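You operate a simulated robot arm through the tools that you are given. There is no shell and no other tool. Be economical: measure what you need, move in short steps, check, and stop when the job is done.

You run a simulated two-armed robot. Do the job below in one go: nothing can be reset, and whatever is moved stays where it is left.

TASK
Close off Bay 4, then tip the Berry tub into it.
Fine: lower its two dividers; leave the empty tub on the Bay 3 shelf.
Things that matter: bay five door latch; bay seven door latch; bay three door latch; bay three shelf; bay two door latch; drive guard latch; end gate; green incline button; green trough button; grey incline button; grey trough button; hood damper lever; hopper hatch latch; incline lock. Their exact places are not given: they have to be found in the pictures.

Only the result counts: the job must be done as asked and must still hold three seconds after the hand-in. Knocking over, shifting, dropping, spilling or breaking anything else fails it.

THE ROBOT
Two 7-joint arms with two-finger parallel grippers on one trunk, on a base that drives. Base frame: it is fixed to the floor where the robot stands at the start and does not move with it; the origin is under the middle of the robot, x ahead of it, y to its left, z up. Lengths are in mm, angles in rad, forces in N, time in s.
The left shoulder is at the start at [70, 177, 1189], the right one opposite. With the tool pointing down near the work surface each hand reaches from about 100 to 720 mm from the robot's upright axis, wherever it stands, measured 20 degrees to its own side. Places, roughly: bay five door latch [600, -400, 800]; bay seven door latch [1500, -1300, 800]; bay three door latch [600, 400, 800]; bay three shelf [500, 200, 500]; bay two door latch [1500, 800, 800]; drive guard latch [300, 1200, 600]; end gate [1000, -2900, 1000]; green incline button [500, -4800, 700]; green trough button [500, -1200, 800]; grey incline button [500, -5000, 700]; grey trough button [500, -1400, 800]; hood damper lever [700, -3200, 1500]; hopper hatch latch [1500, -3400, 800]; incline lock [500, -4600, 700]; incline speed knob [500, -4700, 700]; incline switch [500, -4500, 700]. Payload 3.43 kg a hand.
Tool frame (each hand has its own): the origin (TCP) lies between the finger pads and is the grasp point; the fingertips stand 30 mm ahead of it; z points along the fingers, y is the line along which they close. The gripper opens to 94 mm. The fingers are 28 mm wide and 10 mm thick; the gripper's body (50 by 96 mm) begins 55 mm behind the TCP.
Orientation is that of the tool frame in the base frame, as [roll, pitch, yaw] about the fixed x, y, z axes, in that order (R = Rz(yaw) Ry(pitch) Rx(roll)). With the fingers straight down and closing along the base's y, the tool's x points along the base's -x, its y along +y and its z along -z.

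THE INTERFACE
- The arms move only by the tool nudge_tool. It takes "left_rows", "right_rows" or both (then of equal length, played together; a hand with none holds still); each is a list of rows, each a list of 7 numbers: the shift along the base's x, y, z in cm, then the turn, a rotation vector about the base's x, y, z in rad, then the gripper command, from -1 (shut) to 1 (fully open), values between in proportion. In form: [[tx, ty, tz, rx, ry, rz, gripper], ...]. A call has 1 to 10 rows; each row shifts and turns the commanded pose from where the row before left it. A row lasts 0.2 s, in which the tool goes at most 50 mm and 0.15 rad; a call with a longer step from one row to the next is refused whole, and so is a gripper value outside its range. Where a pose cannot be reached the arm comes as near as it can. A force on the tool above 90 N (or 10 N above the force at the start of the call, whichever is more), or a blocked arm, ends the call early, and 0.2 s more pass. Each finger travels about 153 mm/s and halts on what it meets, pressing with about 23 N; the grip force reading is that of the motor and also rises with nothing between the fingers. The clock runs only during rows and for 0.2 s after the last one: add rows that do not move to give the fingers time. It gives the time, the measured TCP pose, the force on the tool (base axes), the opening and the grip force at its end, in the units of the frame above (readings bear some noise), with the torque about the TCP (base axes, N m) and any sound that the robot's microphone picked up, and new pictures: "pictures" is both (left out), scene, wrist or none (wrist: the cameras of the hands that moved).
- Cameras (640 x 400 px; columns grow to the right, rows downward): "scene" is now at [132.6, 27.5, 1497.8]; the picture's right is [0.21, -0.98, 0.00], its down [-0.53, -0.11, -0.84] and it looks along [0.82, 0.17, -0.54] (base axes); focal length 214 px, centre (320, 200). "left" rides on the left gripper at [76, -14, -103] in its tool frame; the picture's right is [0.18, 0.98, 0.00], its down [-0.75, 0.14, -0.64] and it looks along [-0.63, 0.12, 0.77] (tool axes); focal length 243 px, centre (320, 200). "right" rides on the right gripper at [76, 14, -103] in its tool frame; the picture's right is [-0.18, 0.98, 0.00], its down [-0.75, -0.14, -0.64] and it looks along [-0.63, -0.12, 0.77] (tool axes); focal length 243 px, centre (320, 200).
- lift_body(by): slides the trunk up (or, below 0, down) by that many mm; the arms and the scene camera ride with it, the base frame stays. It gives what a move gives, with no picture.
- roll_base(legs): drives the robot by 1 to 6 legs, each [ahead, turn to the left] in mm and rad, along the robot's own axes; the way and the turn of a leg run together, so that a leg with both is an arc; at most 1500 mm and 3.142 rad a leg. The arms and the cameras ride along, it lands a little off, and it stops where it bumps. It gives what a move gives, and a new picture of the scene camera.
- head_to(pan, tilt): turns the head with the scene camera to pan (to the left, within 1.501 rad either way) and tilt (down, from -0.506 to 1.204), counted from straight ahead of the robot. It gives what a move gives, and a new picture of the scene camera.
- measure_at(camera, pixels): for up to 12 pixels [column, row] of the newest picture of that camera ("zoom" is the newest enlarged one), the place [x, y, z] in the base frame of the surface seen there, good to about 2 mm, but the place of the scene camera against the robot may be out by one fixed shift of up to 25 mm in any direction. It takes no simulated time.
- zoom(camera, box): a new picture of the part [left, top, right, bottom] of that camera's present view, enlarged. It takes no simulated time.
- finish_job(): hands the job in; it is judged then, once.

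Go step by step. Measure first, check grasps and placings, and put right what went wrong. The budget is 80 turns and 260 pictures, counting those below and the enlarged ones. Unless the task says otherwise, let go and move clear before handing in, and close with one line.

The tools are called after "Call:" as a command line: name --argument value ..., lists and objects as JSON in quotes. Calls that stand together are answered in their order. nudge_tool: Moves the arms, as the interface text tells. Its arguments: {"type":"object","properties":{"left_rows":{"type":"array","items":{"type":"array","items":{"type":"number"}}},"right_rows":{"type":"array","items":{"type":"array","items":{"type":"number"}}},"pictures":{"type":"string","enum":["both","scene","wrist","none"]}},"required":[]} The other tools are called the same way: lift_body (by) slides the trunk up or down; roll_base (legs) drives the base; head_to (pan, tilt) turns the head that bears the scene camera; measure_at (camera, pixels) gives the place of the surface under pixels of a picture; zoom (camera, box) takes an enlarged picture of a part of a camera's view; finish_job () hands the job in.

At the start:

```text
time_s: 0.0
left_position: [500.6, 223.6, 1428.5]
left_tool_rot: [3.14, 0.002, 3.141]
left_wrist_force: [0.3, -1.0, -0.3]
left_moment: [-0.02, 0.02, -0.03]
left_gripper_width: 94.0
left_gripper_force: 0.1
right_position: [415.6, -82.7, 1429.4]
right_tool_rot: [3.141, 0.002, 3.141]
right_wrist_force: [0.6, -0.5, 1.4]
right_moment: [-0.01, -0.01, 0.0]
right_gripper_width: 93.9
right_gripper_force: 0.0
trunk travel left (down, up): [-769.0, 71.0]
robot x, y, heading: [-4.2, -1.4, 0.0]
head pan, tilt: [0.209, 0.576]
```

scene: 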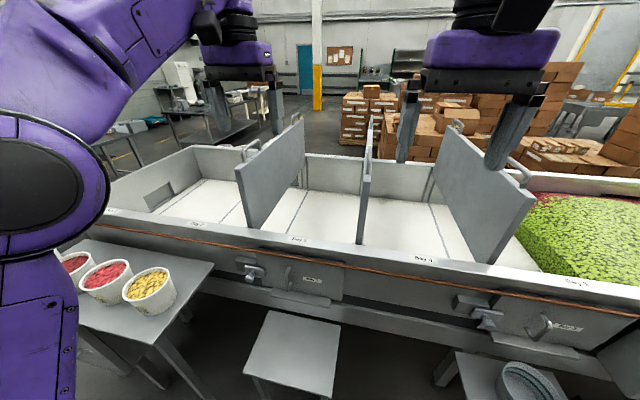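
right: 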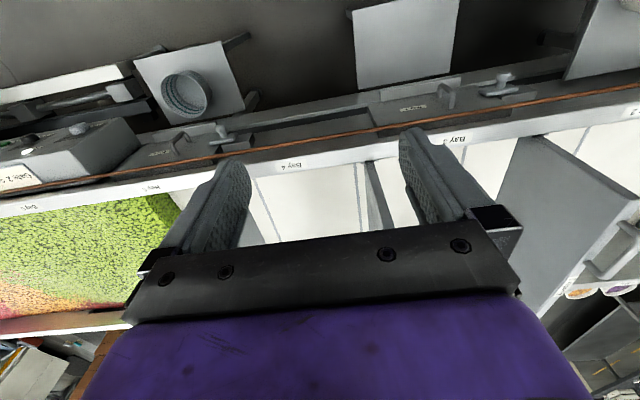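
left: 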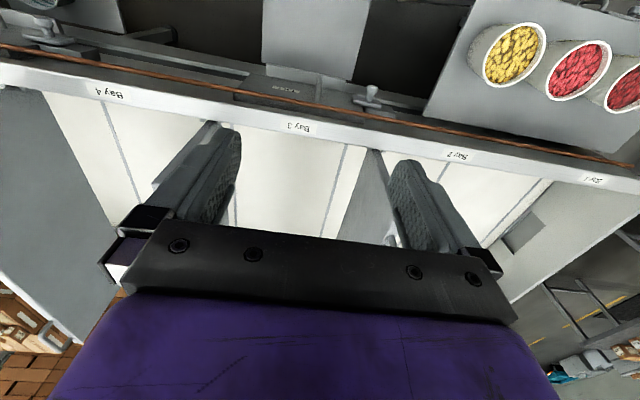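

The scene shows a trough with bays, divider plates at columns ~270, 365 and 485, and tubs on a left table at (70-150, 285). I'll zoom in on the details first.

Call:
zoom --camera "scene" --box '[220, 100, 560, 312]'

Call:
zoom --camera "scene" --box '[60, 220, 340, 395]'

Call:
zoom --camera "scene" --box '[340, 220, 640, 400]'

```text
1.88 times, centred on (390, 206) of scene
```

zoom: 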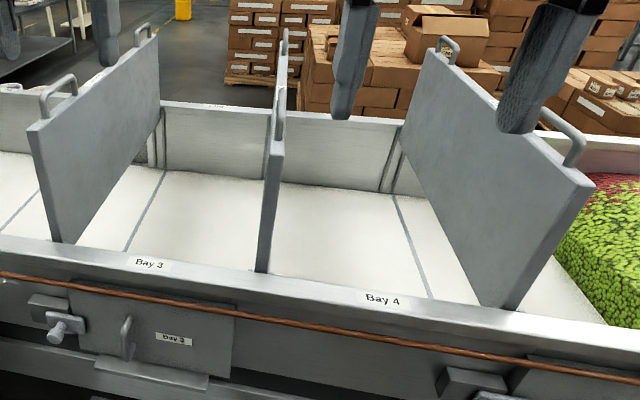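

```text
2.29 times, centred on (200, 308) of scene
```

zoom: 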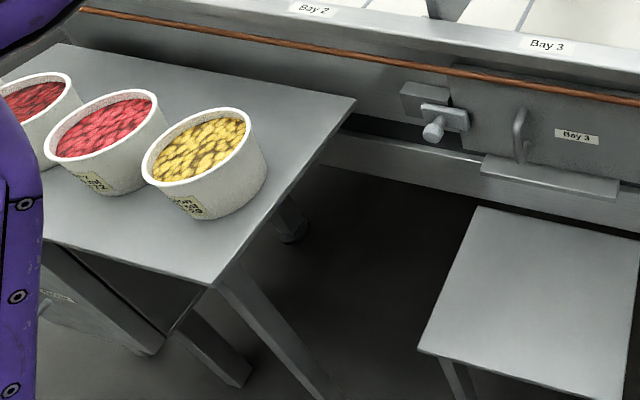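

```text
2.13 times, centred on (490, 310) of scene
```

zoom: 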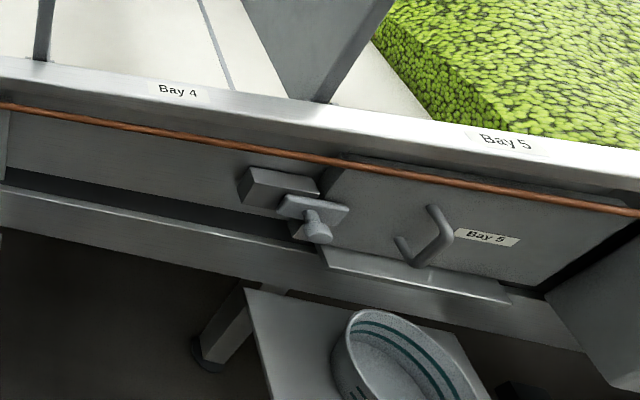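

Three tubs are visible on the left table, with labels not yet readable. I'll turn the head to read the labels and measure the geometry.

Call:
measure_at --camera "scene" --pixels '[[298, 239], [424, 259], [368, 118], [365, 180], [357, 242], [444, 136], [530, 190], [490, 262], [435, 200], [290, 350], [260, 330], [150, 270]]'

Call:
head_to --pan 0.9 --tilt 0.8

```text
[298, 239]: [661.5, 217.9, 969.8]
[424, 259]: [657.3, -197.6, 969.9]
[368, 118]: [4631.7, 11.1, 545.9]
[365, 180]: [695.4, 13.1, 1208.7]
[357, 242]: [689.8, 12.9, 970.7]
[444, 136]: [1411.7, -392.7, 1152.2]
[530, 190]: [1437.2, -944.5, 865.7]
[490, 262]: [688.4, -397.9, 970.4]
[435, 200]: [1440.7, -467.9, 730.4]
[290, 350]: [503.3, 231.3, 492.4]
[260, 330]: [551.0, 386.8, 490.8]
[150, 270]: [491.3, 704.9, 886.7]
```

```text
time_s: 1.1
left_position: [500.4, 224.9, 1428.8]
left_tool_rot: [3.14, 0.002, 3.14]
left_wrist_force: [0.7, -0.3, 0.7]
left_moment: [-0.01, -0.03, 0.0]
left_gripper_width: 94.1
left_gripper_force: 0.1
right_position: [416.8, -81.7, 1428.9]
right_tool_rot: [3.141, 0.0, 3.141]
right_wrist_force: [-0.8, -1.0, 0.6]
right_moment: [-0.03, 0.01, 0.0]
right_gripper_width: 94.3
right_gripper_force: 0.1
trunk travel left (down, up): [-769.0, 71.0]
robot x, y, heading: [1.1, -0.2, 0.002]
head pan, tilt: [0.901, 0.799]
```

scene: 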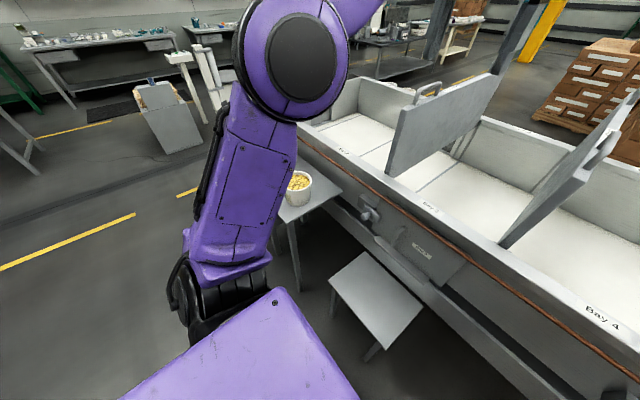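

The arm blocks this view. I'll look at the left wrist picture of the tubs and return the head, tilted towards the dividers.

Call:
zoom --camera "left" --box '[460, 0, 640, 113]'

Call:
head_to --pan -0.1 --tilt 0.6

Call:
zoom --camera "scene" --box '[140, 60, 480, 272]'

```text
3.54 times, centred on (550, 56) of left
```

zoom: 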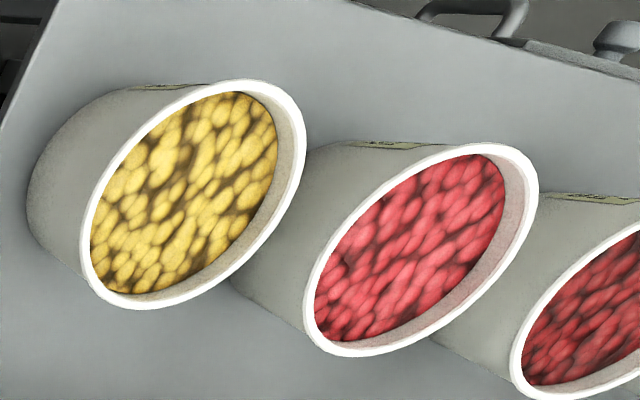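

```text
time_s: 2.3
left_position: [501.0, 224.9, 1429.0]
left_tool_rot: [3.14, 0.002, 3.14]
left_wrist_force: [-0.7, -0.1, 0.2]
left_moment: [-0.02, -0.03, 0.02]
left_gripper_width: 93.8
left_gripper_force: 0.1
right_position: [416.2, -82.8, 1428.8]
right_tool_rot: [-3.141, 0.003, 3.141]
right_wrist_force: [0.2, 0.3, -0.5]
right_moment: [0.0, -0.03, -0.02]
right_gripper_width: 94.0
right_gripper_force: 0.2
trunk travel left (down, up): [-769.0, 71.0]
robot x, y, heading: [0.4, 0.1, 0.002]
head pan, tilt: [-0.099, 0.6]
```

scene: 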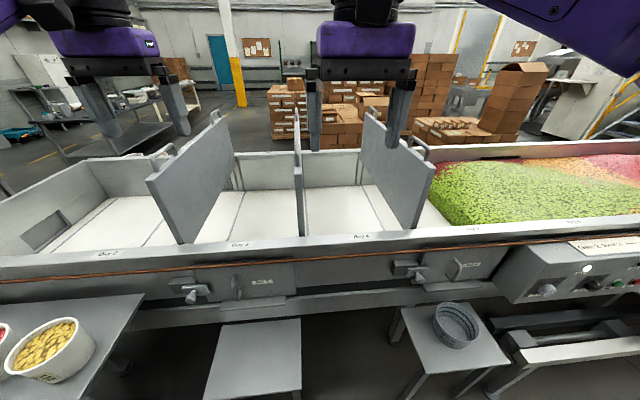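

```text
1.88 times, centred on (310, 166) of scene
```

zoom: 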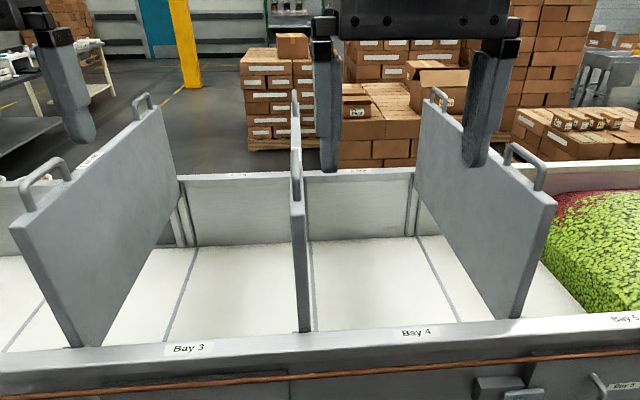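

Dividers at columns ~190, 298 and 395 are all up; there's a sign at (605,246). I'll read it and the yellow tub's label, and measure the handles.

Call:
zoom --camera "scene" --box '[480, 210, 640, 310]'

Call:
zoom --camera "scene" --box '[0, 290, 160, 390]'

Call:
zoom --camera "scene" --box '[270, 90, 450, 203]'

Call:
measure_at --camera "scene" --pixels '[[425, 142], [430, 163], [410, 140], [298, 140], [296, 160], [372, 113], [408, 225], [305, 326], [222, 326], [206, 398], [410, 310], [506, 362]]'

```text
4.00 times, centred on (560, 260) of scene
```

zoom: 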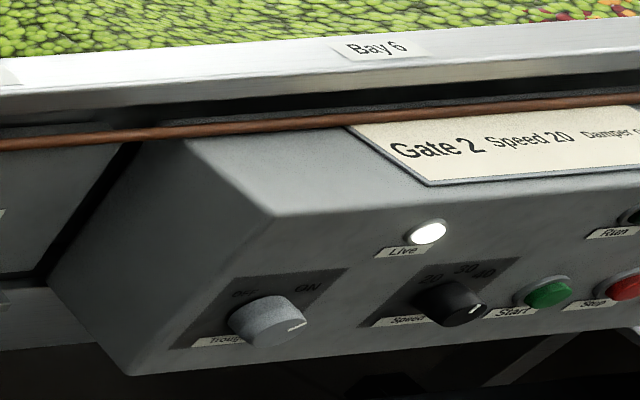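

```text
4.00 times, centred on (80, 340) of scene
```

zoom: 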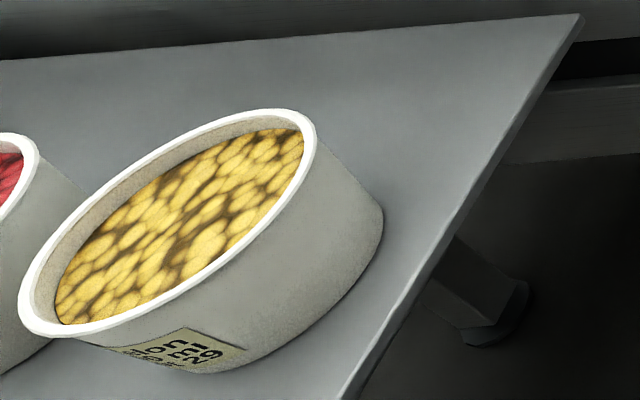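

```text
3.54 times, centred on (360, 146) of scene
```

zoom: 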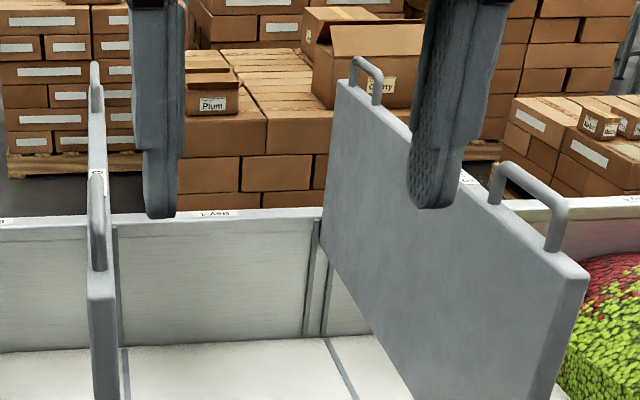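

```text
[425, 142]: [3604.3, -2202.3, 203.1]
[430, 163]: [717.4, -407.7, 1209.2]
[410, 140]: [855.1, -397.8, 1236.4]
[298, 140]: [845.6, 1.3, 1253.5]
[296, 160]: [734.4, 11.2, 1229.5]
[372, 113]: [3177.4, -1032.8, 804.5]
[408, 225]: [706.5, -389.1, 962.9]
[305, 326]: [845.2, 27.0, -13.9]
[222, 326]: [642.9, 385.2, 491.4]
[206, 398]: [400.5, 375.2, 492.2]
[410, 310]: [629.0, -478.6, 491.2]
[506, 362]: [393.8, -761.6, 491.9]
```

The panel sign and geometry are clear; Bay 4's dividers are at y≈8 and y≈-398, with near handles at x≈735–850, z≈1250. I'll look down to see the base footprint and the gap in front of Bay 4, and to the right-rear.

Call:
head_to --pan -0.3 --tilt 1.2

Call:
head_to --pan -1.5 --tilt 0.7

```text
time_s: 3.3
left_position: [501.3, 224.4, 1429.0]
left_tool_rot: [3.139, 0.002, 3.139]
left_wrist_force: [-0.1, -0.6, -1.3]
left_moment: [-0.01, 0.04, 0.04]
left_gripper_width: 93.9
left_gripper_force: 0.1
right_position: [416.6, -81.7, 1428.6]
right_tool_rot: [3.141, 0.001, -3.14]
right_wrist_force: [0.1, 0.2, -0.3]
right_moment: [-0.02, 0.03, 0.01]
right_gripper_width: 93.8
right_gripper_force: 0.0
trunk travel left (down, up): [-769.0, 71.0]
robot x, y, heading: [-0.6, -2.9, -0.0]
head pan, tilt: [-0.3, 1.201]
```

scene: 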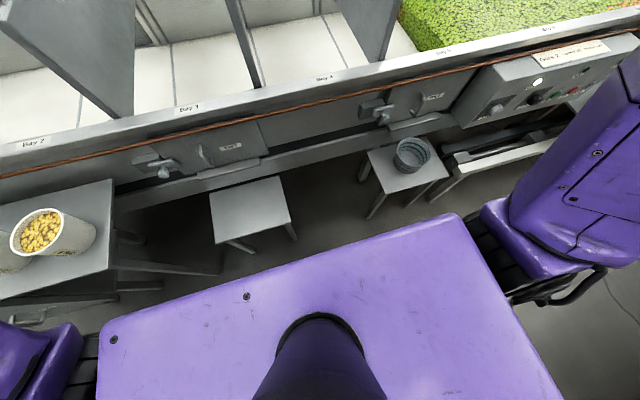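

```text
time_s: 4.7
left_position: [501.4, 224.9, 1429.0]
left_tool_rot: [3.14, 0.003, 3.139]
left_wrist_force: [-0.3, -0.5, 0.1]
left_moment: [0.0, -0.03, 0.02]
left_gripper_width: 94.1
left_gripper_force: 0.0
right_position: [417.2, -82.1, 1428.0]
right_tool_rot: [-3.141, 0.001, -3.141]
right_wrist_force: [-0.1, -0.6, -0.6]
right_moment: [0.0, -0.02, -0.01]
right_gripper_width: 94.0
right_gripper_force: 0.0
trunk travel left (down, up): [-769.0, 71.0]
robot x, y, heading: [-2.4, -0.8, 0.002]
head pan, tilt: [-1.499, 0.7]
```

scene: 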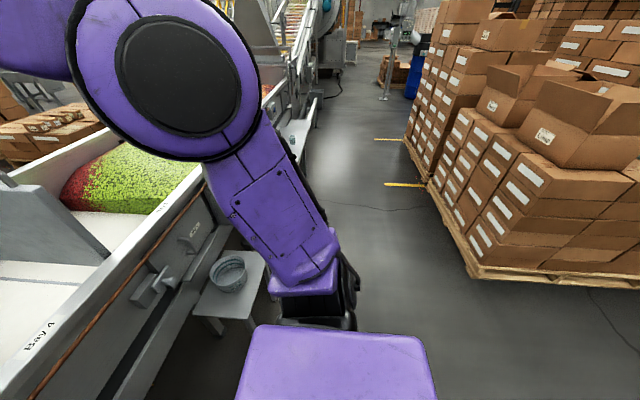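

Pallets of boxes stand behind to the right, e.g. corner (475,278). I'll measure the clearance before driving.

Call:
measure_at --camera "scene" --pixels '[[475, 278], [410, 140], [600, 270], [640, 285], [275, 100], [300, 130], [545, 350]]'

Call:
head_to --pan 1.5 --tilt 0.7

```text
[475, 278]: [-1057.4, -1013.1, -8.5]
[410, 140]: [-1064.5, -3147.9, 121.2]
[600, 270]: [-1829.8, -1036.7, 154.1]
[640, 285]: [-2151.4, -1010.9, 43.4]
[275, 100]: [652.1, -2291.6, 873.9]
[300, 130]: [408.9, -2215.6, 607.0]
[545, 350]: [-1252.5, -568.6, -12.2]
```

```text
time_s: 7.3
left_position: [499.9, 224.9, 1428.9]
left_tool_rot: [3.141, 0.002, 3.14]
left_wrist_force: [-0.1, -0.7, -0.9]
left_moment: [-0.01, -0.01, -0.01]
left_gripper_width: 93.8
left_gripper_force: 0.1
right_position: [416.5, -82.5, 1428.5]
right_tool_rot: [3.141, 0.002, -3.141]
right_wrist_force: [-0.5, -0.9, -0.7]
right_moment: [-0.04, 0.01, 0.0]
right_gripper_width: 93.9
right_gripper_force: 0.0
trunk travel left (down, up): [-769.0, 71.0]
robot x, y, heading: [-2.5, 1.7, -0.0]
head pan, tilt: [1.499, 0.7]
```

scene: 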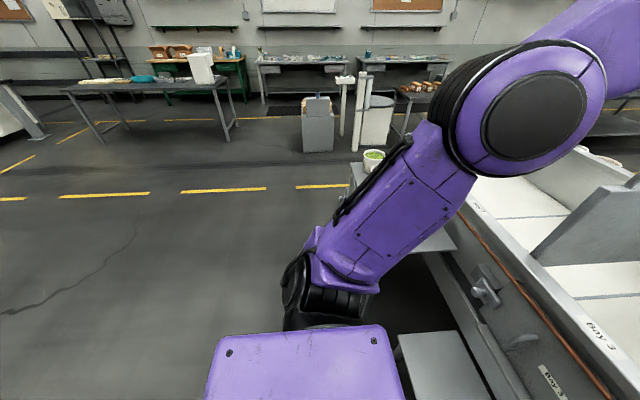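

The aisle is clear (pallet beyond x≈-1057). I'll back up, shift to y≈-200, and come forward a bit facing Bay 4.

Call:
roll_base --legs '[[-250, 0], [0, -1.571], [200, 0], [0, 1.571], [330, 0]]'

Call:
head_to --pan 0.0 --tilt 0.6

```text
time_s: 19.6
left_position: [575.3, 74.7, 1429.4]
left_tool_rot: [3.139, 0.004, -3.081]
left_wrist_force: [0.6, -0.2, -0.4]
left_moment: [0.01, 0.0, -0.01]
left_gripper_width: 93.9
left_gripper_force: 0.1
right_position: [508.8, -236.6, 1429.9]
right_tool_rot: [3.14, 0.004, -3.078]
right_wrist_force: [-0.6, 0.3, -0.7]
right_moment: [0.02, -0.01, 0.0]
right_gripper_width: 94.1
right_gripper_force: 0.0
trunk travel left (down, up): [-769.0, 71.0]
robot x, y, heading: [89.1, -176.0, 0.059]
head pan, tilt: [1.499, 0.7]
```

scene: 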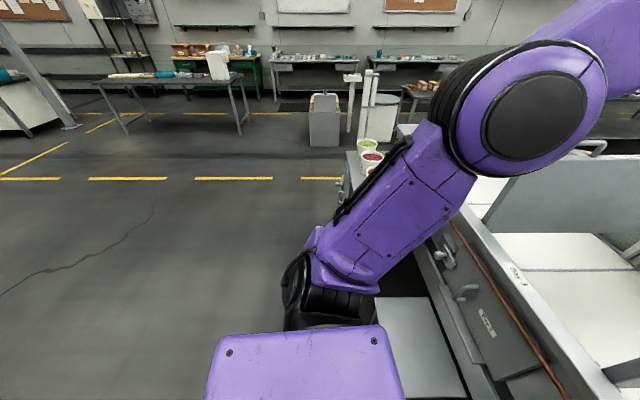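

```text
time_s: 21.2
left_position: [576.2, 75.8, 1429.6]
left_tool_rot: [3.139, 0.001, -3.08]
left_wrist_force: [0.0, -0.1, -0.1]
left_moment: [0.02, -0.03, 0.02]
left_gripper_width: 94.0
left_gripper_force: 0.0
right_position: [510.9, -236.9, 1428.8]
right_tool_rot: [-3.14, 0.002, -3.079]
right_wrist_force: [-0.2, 0.2, -0.4]
right_moment: [-0.01, 0.02, 0.02]
right_gripper_width: 93.7
right_gripper_force: 0.1
trunk travel left (down, up): [-769.0, 71.0]
robot x, y, heading: [89.6, -180.4, 0.066]
head pan, tilt: [0.0, 0.6]
```

scene: 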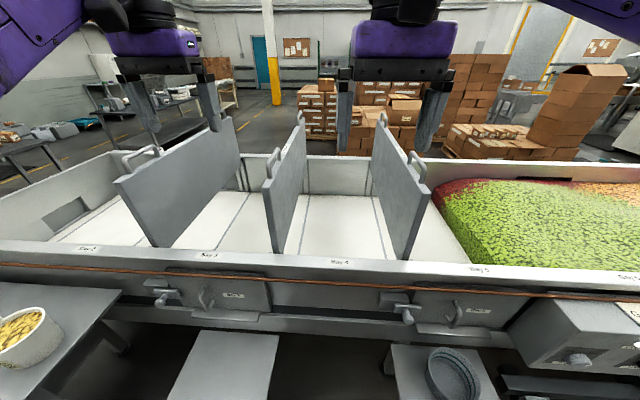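

I'm now at about (90,-178), facing Bay 4. I'll use the wrist cameras to find the handles precisely.

Call:
zoom --camera "left" --box '[0, 0, 640, 400]'

Call:
zoom --camera "right" --box '[0, 0, 640, 400]'

Call:
zoom --camera "scene" --box '[240, 90, 450, 221]'

```text
1.00 times, centred on (320, 200) of left (not enlarged: the box is as wide or as high as the picture)
```

zoom: 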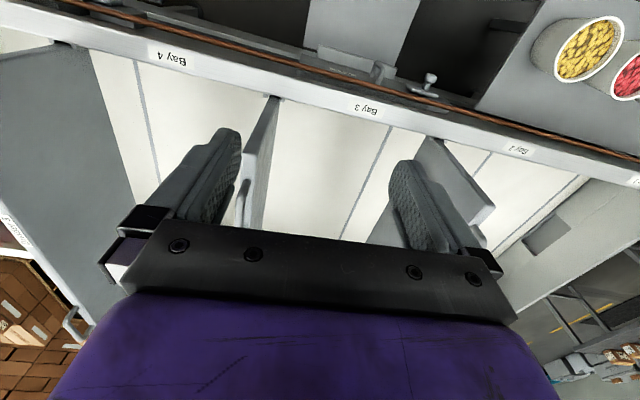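

```text
1.00 times, centred on (320, 200) of right (not enlarged: the box is as wide or as high as the picture)
```

zoom: 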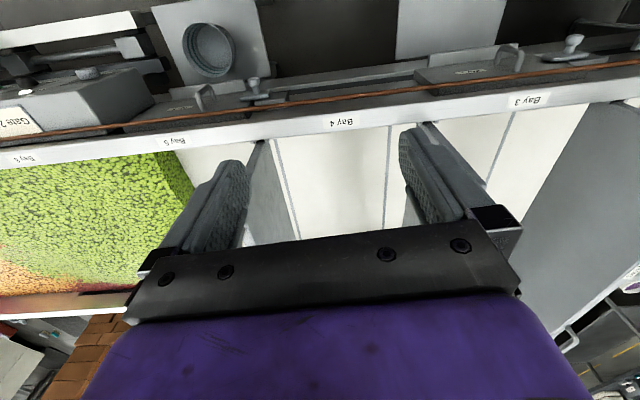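

```text
3.05 times, centred on (345, 156) of scene
```

zoom: 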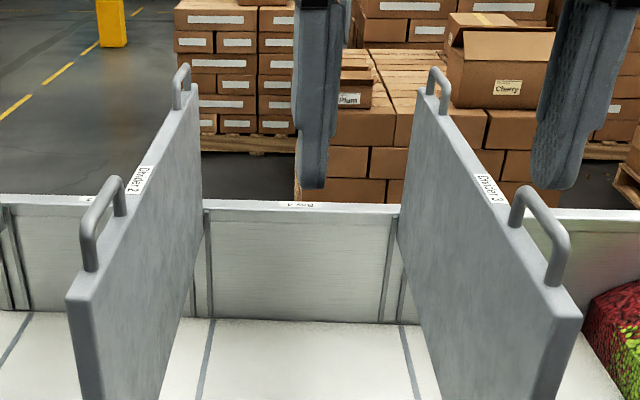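

Near handles are visible on both dividers (labelled "Divider 2" and "Divider 3"). I'll measure them, with wrist cross-checks.

Call:
measure_at --camera "zoom" --pixels '[[85, 225], [90, 262], [100, 195], [115, 180], [121, 210], [522, 190], [513, 220], [560, 240], [553, 280], [540, 210], [80, 290], [560, 300]]'

Call:
measure_at --camera "left" --pixels '[[243, 190], [240, 215], [247, 180], [273, 97], [270, 115], [166, 55], [366, 108], [70, 318], [80, 335]]'

Call:
measure_at --camera "scene" --pixels '[[340, 262], [209, 254]]'

Call:
measure_at --camera "right" --pixels '[[341, 122], [260, 145], [528, 100], [258, 160]]'

```text
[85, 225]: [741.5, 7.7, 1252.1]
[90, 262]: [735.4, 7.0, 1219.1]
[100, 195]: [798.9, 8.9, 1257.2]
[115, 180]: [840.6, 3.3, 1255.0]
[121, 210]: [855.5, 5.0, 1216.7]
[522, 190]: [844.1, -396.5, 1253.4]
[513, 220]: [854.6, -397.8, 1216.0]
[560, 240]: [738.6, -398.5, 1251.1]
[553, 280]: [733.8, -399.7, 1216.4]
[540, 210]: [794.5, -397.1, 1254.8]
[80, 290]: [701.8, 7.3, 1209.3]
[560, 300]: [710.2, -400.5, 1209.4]
```

```text
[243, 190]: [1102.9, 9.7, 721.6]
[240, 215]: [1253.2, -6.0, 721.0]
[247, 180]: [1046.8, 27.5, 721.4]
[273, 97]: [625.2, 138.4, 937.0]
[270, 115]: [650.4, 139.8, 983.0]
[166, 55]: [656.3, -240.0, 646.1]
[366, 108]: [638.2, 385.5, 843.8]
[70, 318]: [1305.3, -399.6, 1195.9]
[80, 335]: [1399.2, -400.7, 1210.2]
```

```text
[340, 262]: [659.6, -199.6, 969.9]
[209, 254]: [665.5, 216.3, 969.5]
```

```text
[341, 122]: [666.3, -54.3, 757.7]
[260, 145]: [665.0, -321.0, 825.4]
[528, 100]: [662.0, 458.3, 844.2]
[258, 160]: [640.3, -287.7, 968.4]
```

The wrist measurements were from stale pictures; the scene gives handle centres ≈(797, 6, 1250) and (797, -398, 1250). I'll inch forward and straighten, then take fresh wrist pictures while moving the arms towards the handles.

Call:
roll_base --legs '[[70, -0.064]]'

Call:
nudge_tool --left_rows '[[2, -2, 0, 0, 0, 0, 0.2], [2, -2, 0, 0, 0, 0, 0.2]]' --right_rows '[[2, -4, 0, 0, 0, 0, 0.2], [2, -4, 0, 0, 0, 0, 0.2]]' --pictures "both"

```text
time_s: 22.2
left_position: [643.2, 46.6, 1438.2]
left_tool_rot: [3.14, 0.019, 3.139]
left_wrist_force: [-1.5, -0.4, 0.0]
left_moment: [-0.05, -0.11, 0.01]
left_gripper_width: 93.8
left_gripper_force: 0.0
right_position: [557.2, -259.5, 1435.6]
right_tool_rot: [-3.141, 0.019, -3.142]
right_wrist_force: [-1.0, 0.2, 1.3]
right_moment: [0.01, -0.11, -0.02]
right_gripper_width: 93.9
right_gripper_force: 0.0
trunk travel left (down, up): [-769.0, 71.0]
robot x, y, heading: [157.6, -180.0, -0.006]
head pan, tilt: [0.0, 0.6]
```

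scene: 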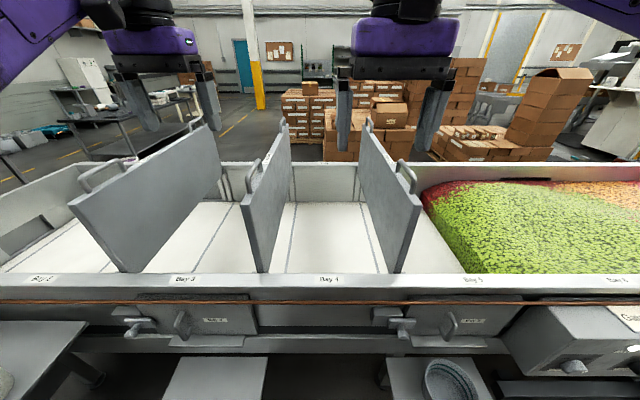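

```text
time_s: 22.8
left_position: [672.3, 28.2, 1420.6]
left_tool_rot: [3.139, 0.011, 3.138]
left_wrist_force: [-0.9, -0.6, 1.2]
left_moment: [0.02, -0.06, -0.01]
left_gripper_width: 56.4
left_gripper_force: 0.0
left hand out of reach, approached as far as the arm can: row 1, 2
right_position: [607.8, -341.8, 1433.2]
right_tool_rot: [3.139, 0.01, -3.139]
right_wrist_force: [-0.4, -0.3, -0.2]
right_moment: [0.01, -0.03, 0.0]
right_gripper_width: 56.5
right_gripper_force: 0.1
trunk travel left (down, up): [-769.0, 71.0]
robot x, y, heading: [162.3, -181.2, 0.002]
head pan, tilt: [0.0, 0.6]
```

scene: 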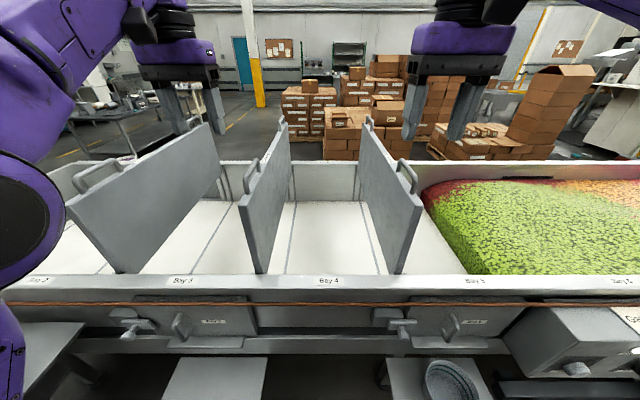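
right: 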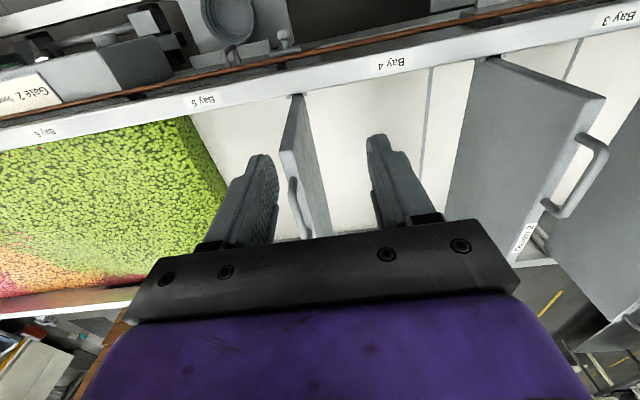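
left: 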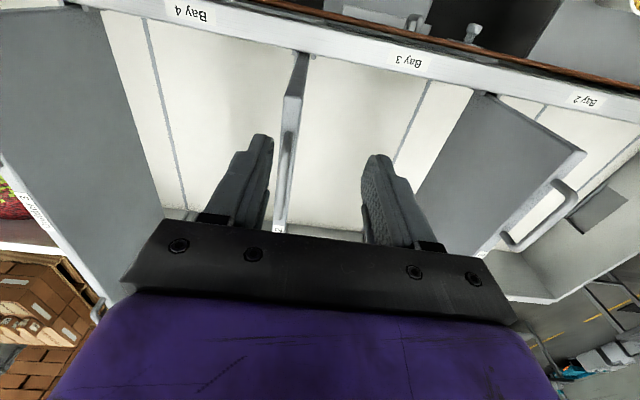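

At this height the left arm's reach is limited; lower will be better. I'll measure handles with the fresh wrist pictures.

Call:
measure_at --camera "left" --pixels '[[287, 145], [285, 165], [284, 185], [282, 205], [293, 95], [545, 210], [411, 62]]'

Call:
measure_at --camera "right" --pixels '[[291, 182], [294, 200], [299, 220], [287, 152], [595, 140], [585, 180], [570, 212], [396, 62]]'

```text
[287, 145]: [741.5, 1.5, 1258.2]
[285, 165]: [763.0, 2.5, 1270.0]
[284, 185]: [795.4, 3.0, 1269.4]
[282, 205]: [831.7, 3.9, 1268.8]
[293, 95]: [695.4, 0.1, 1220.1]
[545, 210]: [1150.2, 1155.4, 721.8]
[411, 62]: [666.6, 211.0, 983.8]
```

```text
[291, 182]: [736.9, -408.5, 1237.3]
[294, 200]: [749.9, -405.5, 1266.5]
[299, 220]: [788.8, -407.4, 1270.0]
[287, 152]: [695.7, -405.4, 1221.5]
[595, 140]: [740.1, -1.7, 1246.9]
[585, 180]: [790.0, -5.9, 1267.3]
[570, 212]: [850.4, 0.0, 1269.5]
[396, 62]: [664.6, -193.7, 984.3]
```

Handle bars: Divider 2 at y≈2, Divider 3 at y≈-406, x 745–845, top z≈1269. I'll move both hands over them, about 70 mm above.

Call:
nudge_tool --left_rows '[[1, -0.5, -2.5, 0, 0, 0, 0.2], [2, -0.7, -2.5, 0, 0, 0, 0.2], [2.5, -0.7, -2, 0, 0, 0, 0.2], [2.5, -0.7, -1, 0, 0, 0, 0.2], [2, 0, 0, 0, 0, 0, 0.2]]' --right_rows '[[3, -1.3, -2.5, 0, 0, 0, 0.2], [3.5, -1.3, -2.5, 0, 0, 0, 0.2], [3.5, -1.3, -2.5, 0, 0, 0, 0.2], [3.5, -1.3, -1.8, 0, 0, 0, 0.2], [3.2, -1.2, 0, 0, 0, 0, 0.2]]' --pictures "both"

```text
time_s: 24.0
left_position: [755.6, 3.6, 1339.4]
left_tool_rot: [3.14, 0.007, 3.138]
left_wrist_force: [0.3, 0.1, -1.0]
left_moment: [-0.01, 0.0, -0.03]
left_gripper_width: 56.7
left_gripper_force: 0.1
left hand out of reach, approached as far as the arm can: row 5
right_position: [757.3, -398.2, 1337.4]
right_tool_rot: [3.141, 0.007, 3.141]
right_wrist_force: [0.7, -0.9, 0.5]
right_moment: [-0.03, -0.04, 0.04]
right_gripper_width: 56.4
right_gripper_force: 0.0
right hand out of reach, approached as far as the arm can: row 5
trunk travel left (down, up): [-769.0, 71.0]
robot x, y, heading: [159.3, -179.0, 0.0]
head pan, tilt: [0.0, 0.6]
```

scene: 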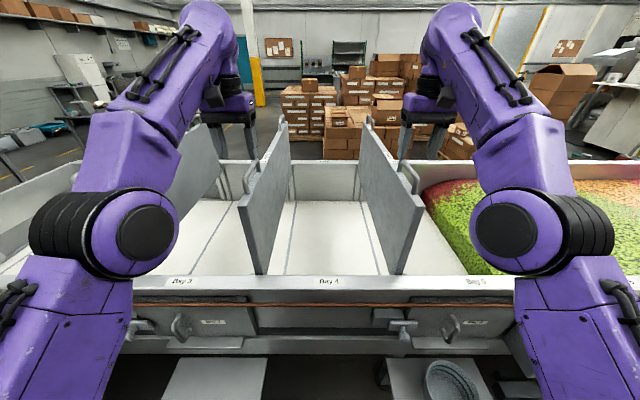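
right: 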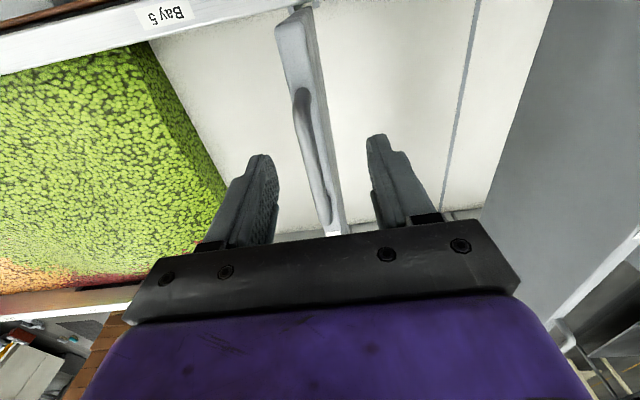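
left: 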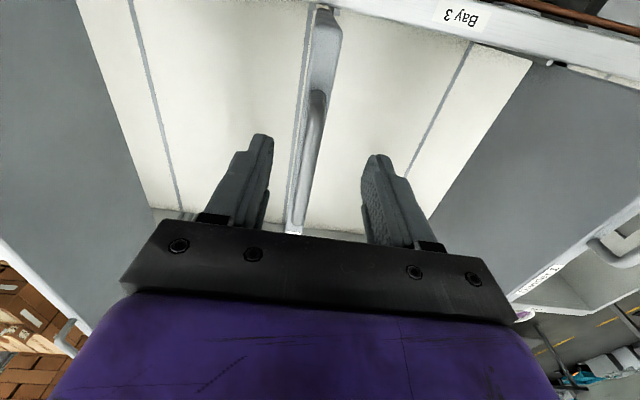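

Both hands are at the reach limit at x≈756. I'll drive 35 mm forward to centre on the handles.

Call:
roll_base --legs '[[35, 0]]'

Call:
nudge_tool --left_rows '[[0, 0, -2, 0, 0, 0, 0.2], [0, 0, -2, 0, 0, 0, 0.2]]' --right_rows '[[0, -0.4, -2, 0, 0, 0, 0.2], [0, -0.4, -2, 0, 0, 0, 0.2]]' --pictures "wrist"

```text
time_s: 24.9
left_position: [778.4, 4.1, 1347.6]
left_tool_rot: [3.139, 0.018, 3.139]
left_wrist_force: [-1.0, 0.0, 0.0]
left_moment: [-0.02, -0.09, 0.02]
left_gripper_width: 56.5
left_gripper_force: 0.0
right_position: [782.1, -398.0, 1345.5]
right_tool_rot: [3.14, 0.017, -3.141]
right_wrist_force: [-1.0, -0.5, 0.5]
right_moment: [-0.01, -0.1, -0.01]
right_gripper_width: 56.4
right_gripper_force: 0.1
trunk travel left (down, up): [-769.0, 71.0]
robot x, y, heading: [195.1, -179.0, -0.004]
head pan, tilt: [0.0, 0.6]
```

scene: 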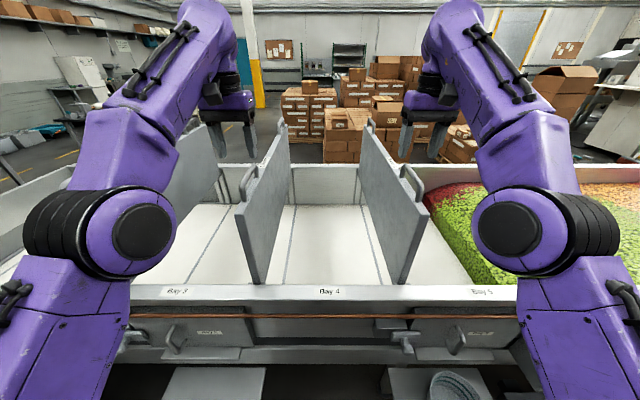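

```text
time_s: 25.4
left_position: [786.1, 2.6, 1305.2]
left_tool_rot: [3.141, 0.014, 3.138]
left_wrist_force: [-0.4, -0.4, 0.1]
left_moment: [0.0, -0.01, -0.01]
left_gripper_width: 56.2
left_gripper_force: 0.0
right_position: [789.1, -407.4, 1301.5]
right_tool_rot: [3.14, 0.013, -3.139]
right_wrist_force: [-0.7, -0.3, -0.2]
right_moment: [-0.02, -0.06, 0.05]
right_gripper_width: 56.3
right_gripper_force: 0.0
trunk travel left (down, up): [-769.0, 71.0]
robot x, y, heading: [196.5, -176.6, -0.001]
head pan, tilt: [0.0, 0.6]
```

right: 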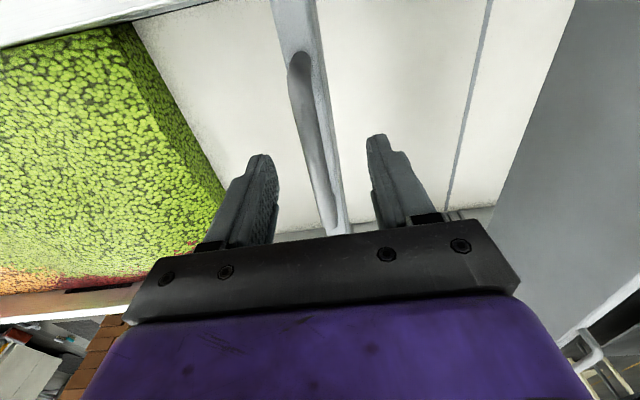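
left: 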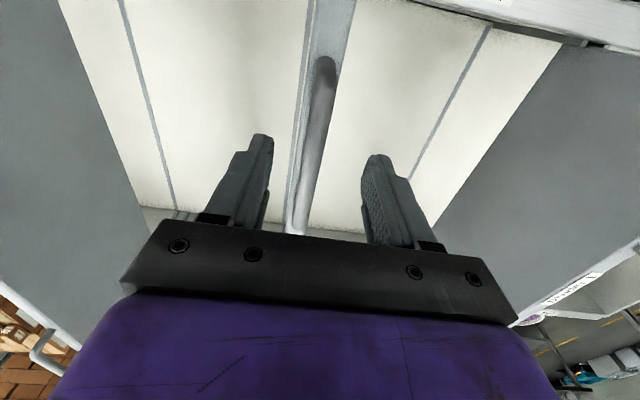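

Both hands straddle the bars. I'll go down 4 cm and close.

Call:
nudge_tool --left_rows '[[0, 0, -2, 0, 0, 0, 0.2], [0, 0, -2.2, 0, 0, 0, 0.2], [0, 0, 0, 0, 0, 0, -1], [0, 0, 0, 0, 0, 0, -1], [0, 0, 0, 0, 0, 0, -1]]' --right_rows '[[0, 0, -2, 0, 0, 0, 0.2], [0, 0, -2, 0, 0, 0, 0.2], [0, 0, 0, 0, 0, 0, -1], [0, 0, 0, 0, 0, 0, -1], [0, 0, 0, 0, 0, 0, -1]]' --pictures "wrist"

```text
time_s: 26.6
left_position: [787.6, -0.8, 1261.3]
left_tool_rot: [3.139, 0.013, 3.138]
left_wrist_force: [12.4, -13.5, -9.8]
left_moment: [-0.09, 0.11, -0.12]
left_gripper_width: 17.9
left_gripper_force: 45.0
right_position: [791.0, -409.8, 1258.9]
right_tool_rot: [3.136, 0.01, 3.141]
right_wrist_force: [-16.6, -2.4, -1.6]
right_moment: [-0.06, -1.27, -0.34]
right_gripper_width: 18.3
right_gripper_force: 44.9
trunk travel left (down, up): [-769.0, 71.0]
robot x, y, heading: [194.9, -180.3, -0.001]
head pan, tilt: [0.0, 0.6]
```

right: 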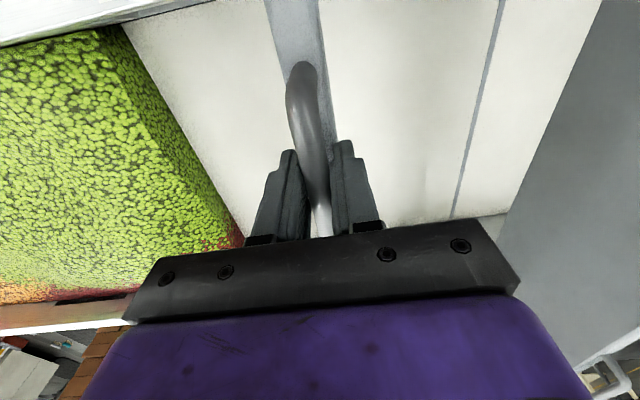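
left: 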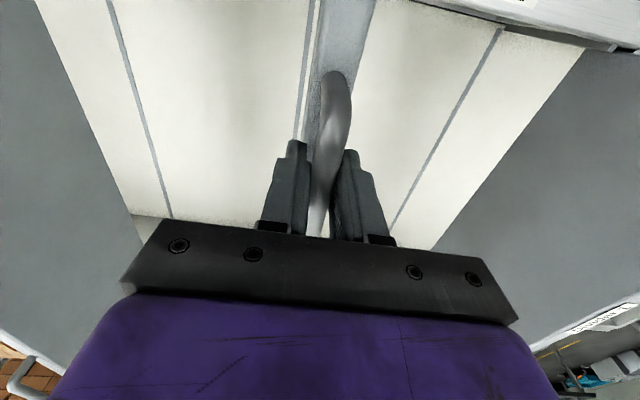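

Both bars are gripped (18 mm). I'll try pushing down both dividers slowly, 4 cm first.

Call:
nudge_tool --left_rows '[[0, 0, -1, 0, 0, 0, -1], [0, 0, -1, 0, 0, 0, -1], [0, 0, -1, 0, 0, 0, -1], [0, 0, -1, 0, 0, 0, -1]]' --right_rows '[[0, 0, -1, 0, 0, 0, -1], [0, 0, -1, 0, 0, 0, -1], [0, 0, -1, 0, 0, 0, -1], [0, 0, -1, 0, 0, 0, -1]]' --pictures "scene"

```text
time_s: 27.6
left_position: [786.9, 0.4, 1222.6]
left_tool_rot: [3.137, 0.009, 3.138]
left_wrist_force: [11.6, -13.3, 0.8]
left_moment: [0.0, -0.65, 0.01]
left_gripper_width: 18.1
left_gripper_force: 45.4
right_position: [789.8, -411.2, 1221.5]
right_tool_rot: [3.138, 0.011, 3.141]
right_wrist_force: [-11.9, -0.9, 0.5]
right_moment: [-0.01, 0.88, -0.22]
right_gripper_width: 18.3
right_gripper_force: 44.9
trunk travel left (down, up): [-769.0, 71.0]
robot x, y, heading: [192.1, -176.6, 0.0]
head pan, tilt: [0.0, 0.6]
```

scene: 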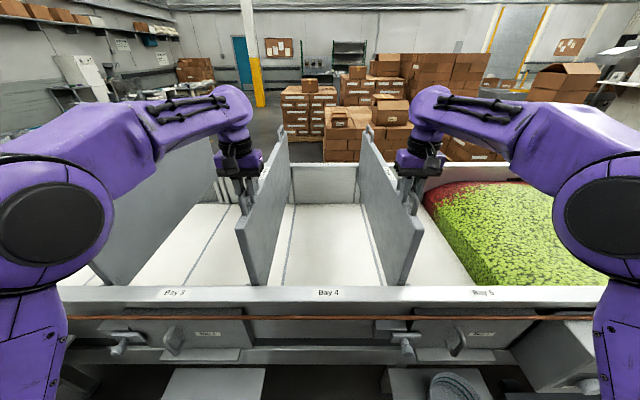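

Forces are low and the dividers moved with the hands. Continuing down 10 cm.

Call:
nudge_tool --left_rows '[[0, 0, -2, 0, 0, 0, -1], [0, 0, -2, 0, 0, 0, -1], [0, 0, -2, 0, 0, 0, -1], [0, 0, -2, 0, 0, 0, -1], [0, 0, -2, 0, 0, 0, -1]]' --right_rows '[[0, 0, -2, 0, 0, 0, -1], [0, 0, -2, 0, 0, 0, -1], [0, 0, -2, 0, 0, 0, -1], [0, 0, -2, 0, 0, 0, -1], [0, 0, -2, 0, 0, 0, -1]]' --pictures "both"

```text
time_s: 28.9
left_position: [787.9, 0.2, 1120.7]
left_tool_rot: [3.132, 0.003, 3.137]
left_wrist_force: [-33.6, -2.0, -1.2]
left_moment: [-0.02, 0.47, 0.03]
left_gripper_width: 18.4
left_gripper_force: 44.7
right_position: [789.6, -410.7, 1122.5]
right_tool_rot: [3.137, 0.014, 3.14]
right_wrist_force: [36.5, -13.9, 1.1]
right_moment: [-0.01, 0.13, -0.05]
right_gripper_width: 18.3
right_gripper_force: 45.0
trunk travel left (down, up): [-769.0, 71.0]
robot x, y, heading: [195.6, -178.0, 0.0]
head pan, tilt: [0.0, 0.6]
```

scene: 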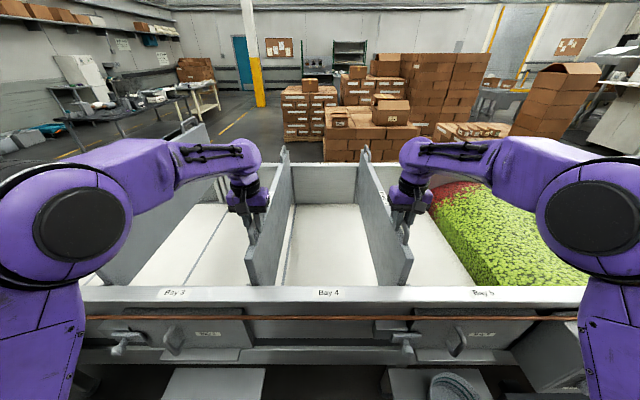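
right: 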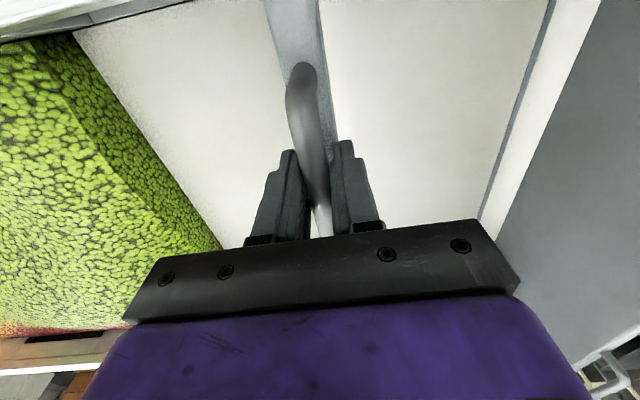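
left: 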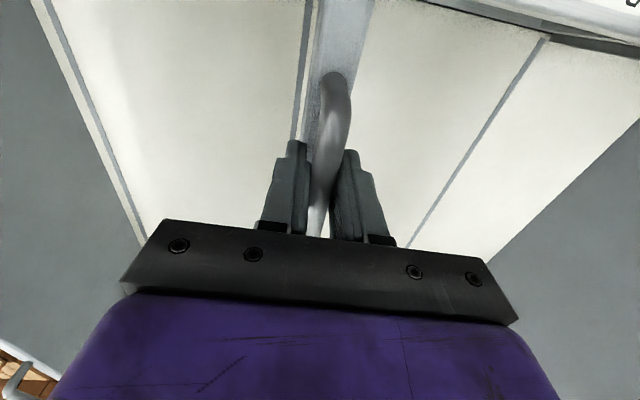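

The dividers are going down. Continuing 9 cm, then slowly to the stop.

Call:
nudge_tool --left_rows '[[0, 0, -2, 0, 0, 0, -1], [0, 0, -2, 0, 0, 0, -1], [0, 0, -2, 0, 0, 0, -1], [0, 0, -1, 0, 0, 0, -1], [0, 0, -1, 0, 0, 0, -1], [0, 0, -1, 0, 0, 0, -1], [0, 0, -1, 0, 0, 0, -1]]' --right_rows '[[0, 0, -2, 0, 0, 0, -1], [0, 0, -2, 0, 0, 0, -1], [0, 0, -2, 0, 0, 0, -1], [0, 0, -1, 0, 0, 0, -1], [0, 0, -1, 0, 0, 0, -1], [0, 0, -1, 0, 0, 0, -1], [0, 0, -1, 0, 0, 0, -1]]' --pictures "scene"

```text
time_s: 30.3
left_position: [784.2, -0.4, 1052.7]
left_tool_rot: [-3.139, 0.057, 3.138]
left_wrist_force: [-9.1, -7.6, 34.8]
left_moment: [0.09, 2.04, 0.03]
left_gripper_width: 18.3
left_gripper_force: 45.0
right_position: [784.9, -410.9, 1053.2]
right_tool_rot: [3.141, 0.051, 3.14]
right_wrist_force: [-8.8, -7.2, 33.4]
right_moment: [-0.13, 1.89, -0.11]
right_gripper_width: 18.3
right_gripper_force: 44.6
trunk travel left (down, up): [-769.0, 71.0]
robot x, y, heading: [195.3, -177.4, -0.007]
head pan, tilt: [0.0, 0.6]
stopped in row 7 (right hand): the force on the tool passed its limit at 96 N (the readings are from after the stop); the commanded pose is now the measured one
```

scene: 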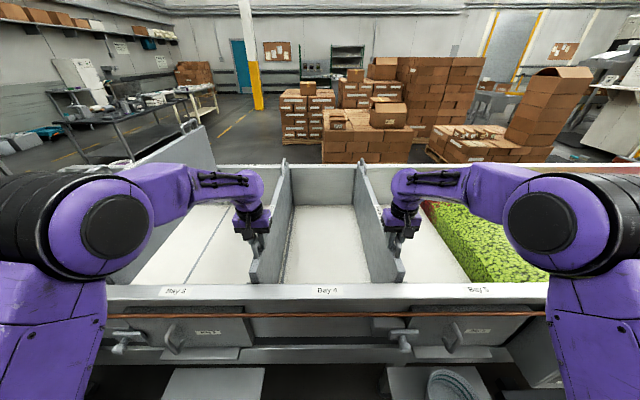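

Both dividers stopped together after ~208 mm of travel, most likely on the floor. Release, rise, and look.

Call:
nudge_tool --left_rows '[[0, 0, 0, 0, 0, 0, 0.2], [0, 0, 0, 0, 0, 0, 0.2], [0, 0, 3, 0, 0, 0, 0.2], [0, 0, 4, 0, 0, 0, 0.2], [0, 0, 4, 0, 0, 0, 0.2], [-2, 0, 4, 0, 0, 0, 0.2], [-3, 0, 4, 0, 0, 0, 0.2], [-3, 0, 4, 0, 0, 0, 0.2], [-3, 0, 4, 0, 0, 0, 0.2]]' --right_rows '[[0, 0, 0, 0, 0, 0, 0.2], [0, 0, 0, 0, 0, 0, 0.2], [0, 0, 3, 0, 0, 0, 0.2], [0, 0, 4, 0, 0, 0, 0.2], [0, 0, 4, 0, 0, 0, 0.2], [-2, 0, 4, 0, 0, 0, 0.2], [-3, 0, 4, 0, 0, 0, 0.2], [-3, 0, 4, 0, 0, 0, 0.2], [-3, 0, 4, 0, 0, 0, 0.2]]' --pictures "both"

Call:
zoom --camera "scene" --box '[220, 140, 430, 300]'

```text
time_s: 32.3
left_position: [680.1, 1.4, 1315.7]
left_tool_rot: [-3.14, 0.043, 3.139]
left_wrist_force: [-0.3, 0.2, 0.4]
left_moment: [-0.01, -0.02, 0.0]
left_gripper_width: 56.2
left_gripper_force: 0.1
right_position: [681.1, -407.1, 1316.2]
right_tool_rot: [3.14, 0.039, -3.141]
right_wrist_force: [-0.5, 0.1, -0.8]
right_moment: [0.04, -0.03, -0.01]
right_gripper_width: 56.2
right_gripper_force: 0.2
trunk travel left (down, up): [-769.0, 71.0]
robot x, y, heading: [197.4, -176.8, -0.004]
head pan, tilt: [0.0, 0.6]
```

scene: 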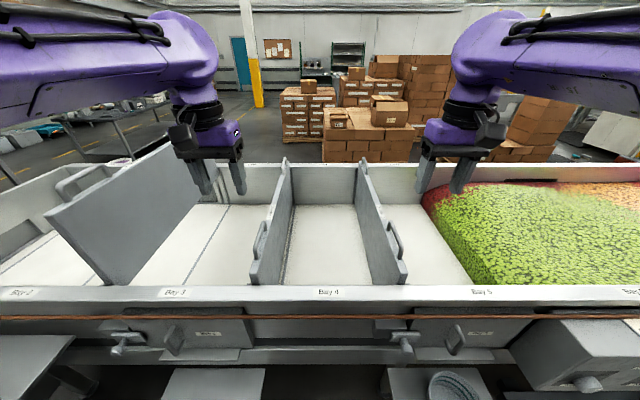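
right: 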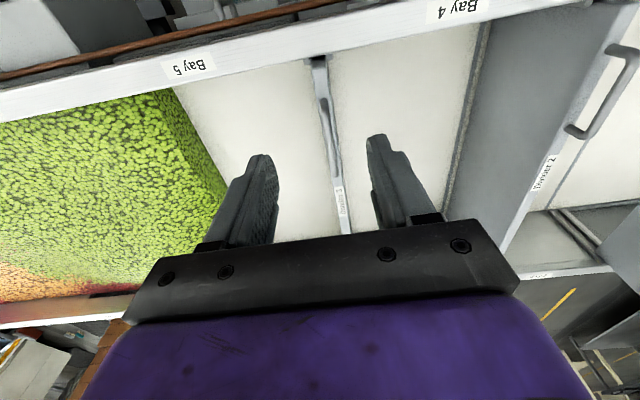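
left: 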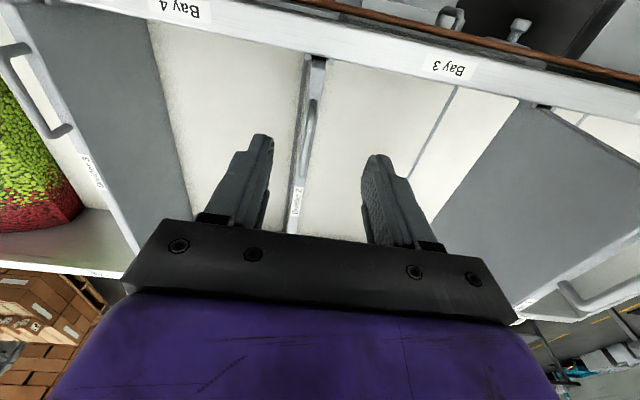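

```text
2.50 times, centred on (325, 220) of scene
```

zoom: 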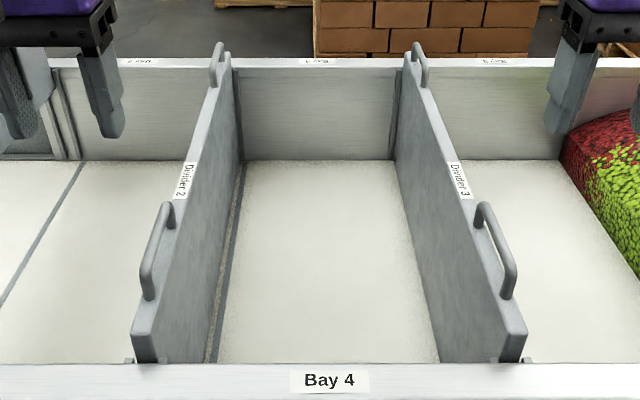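

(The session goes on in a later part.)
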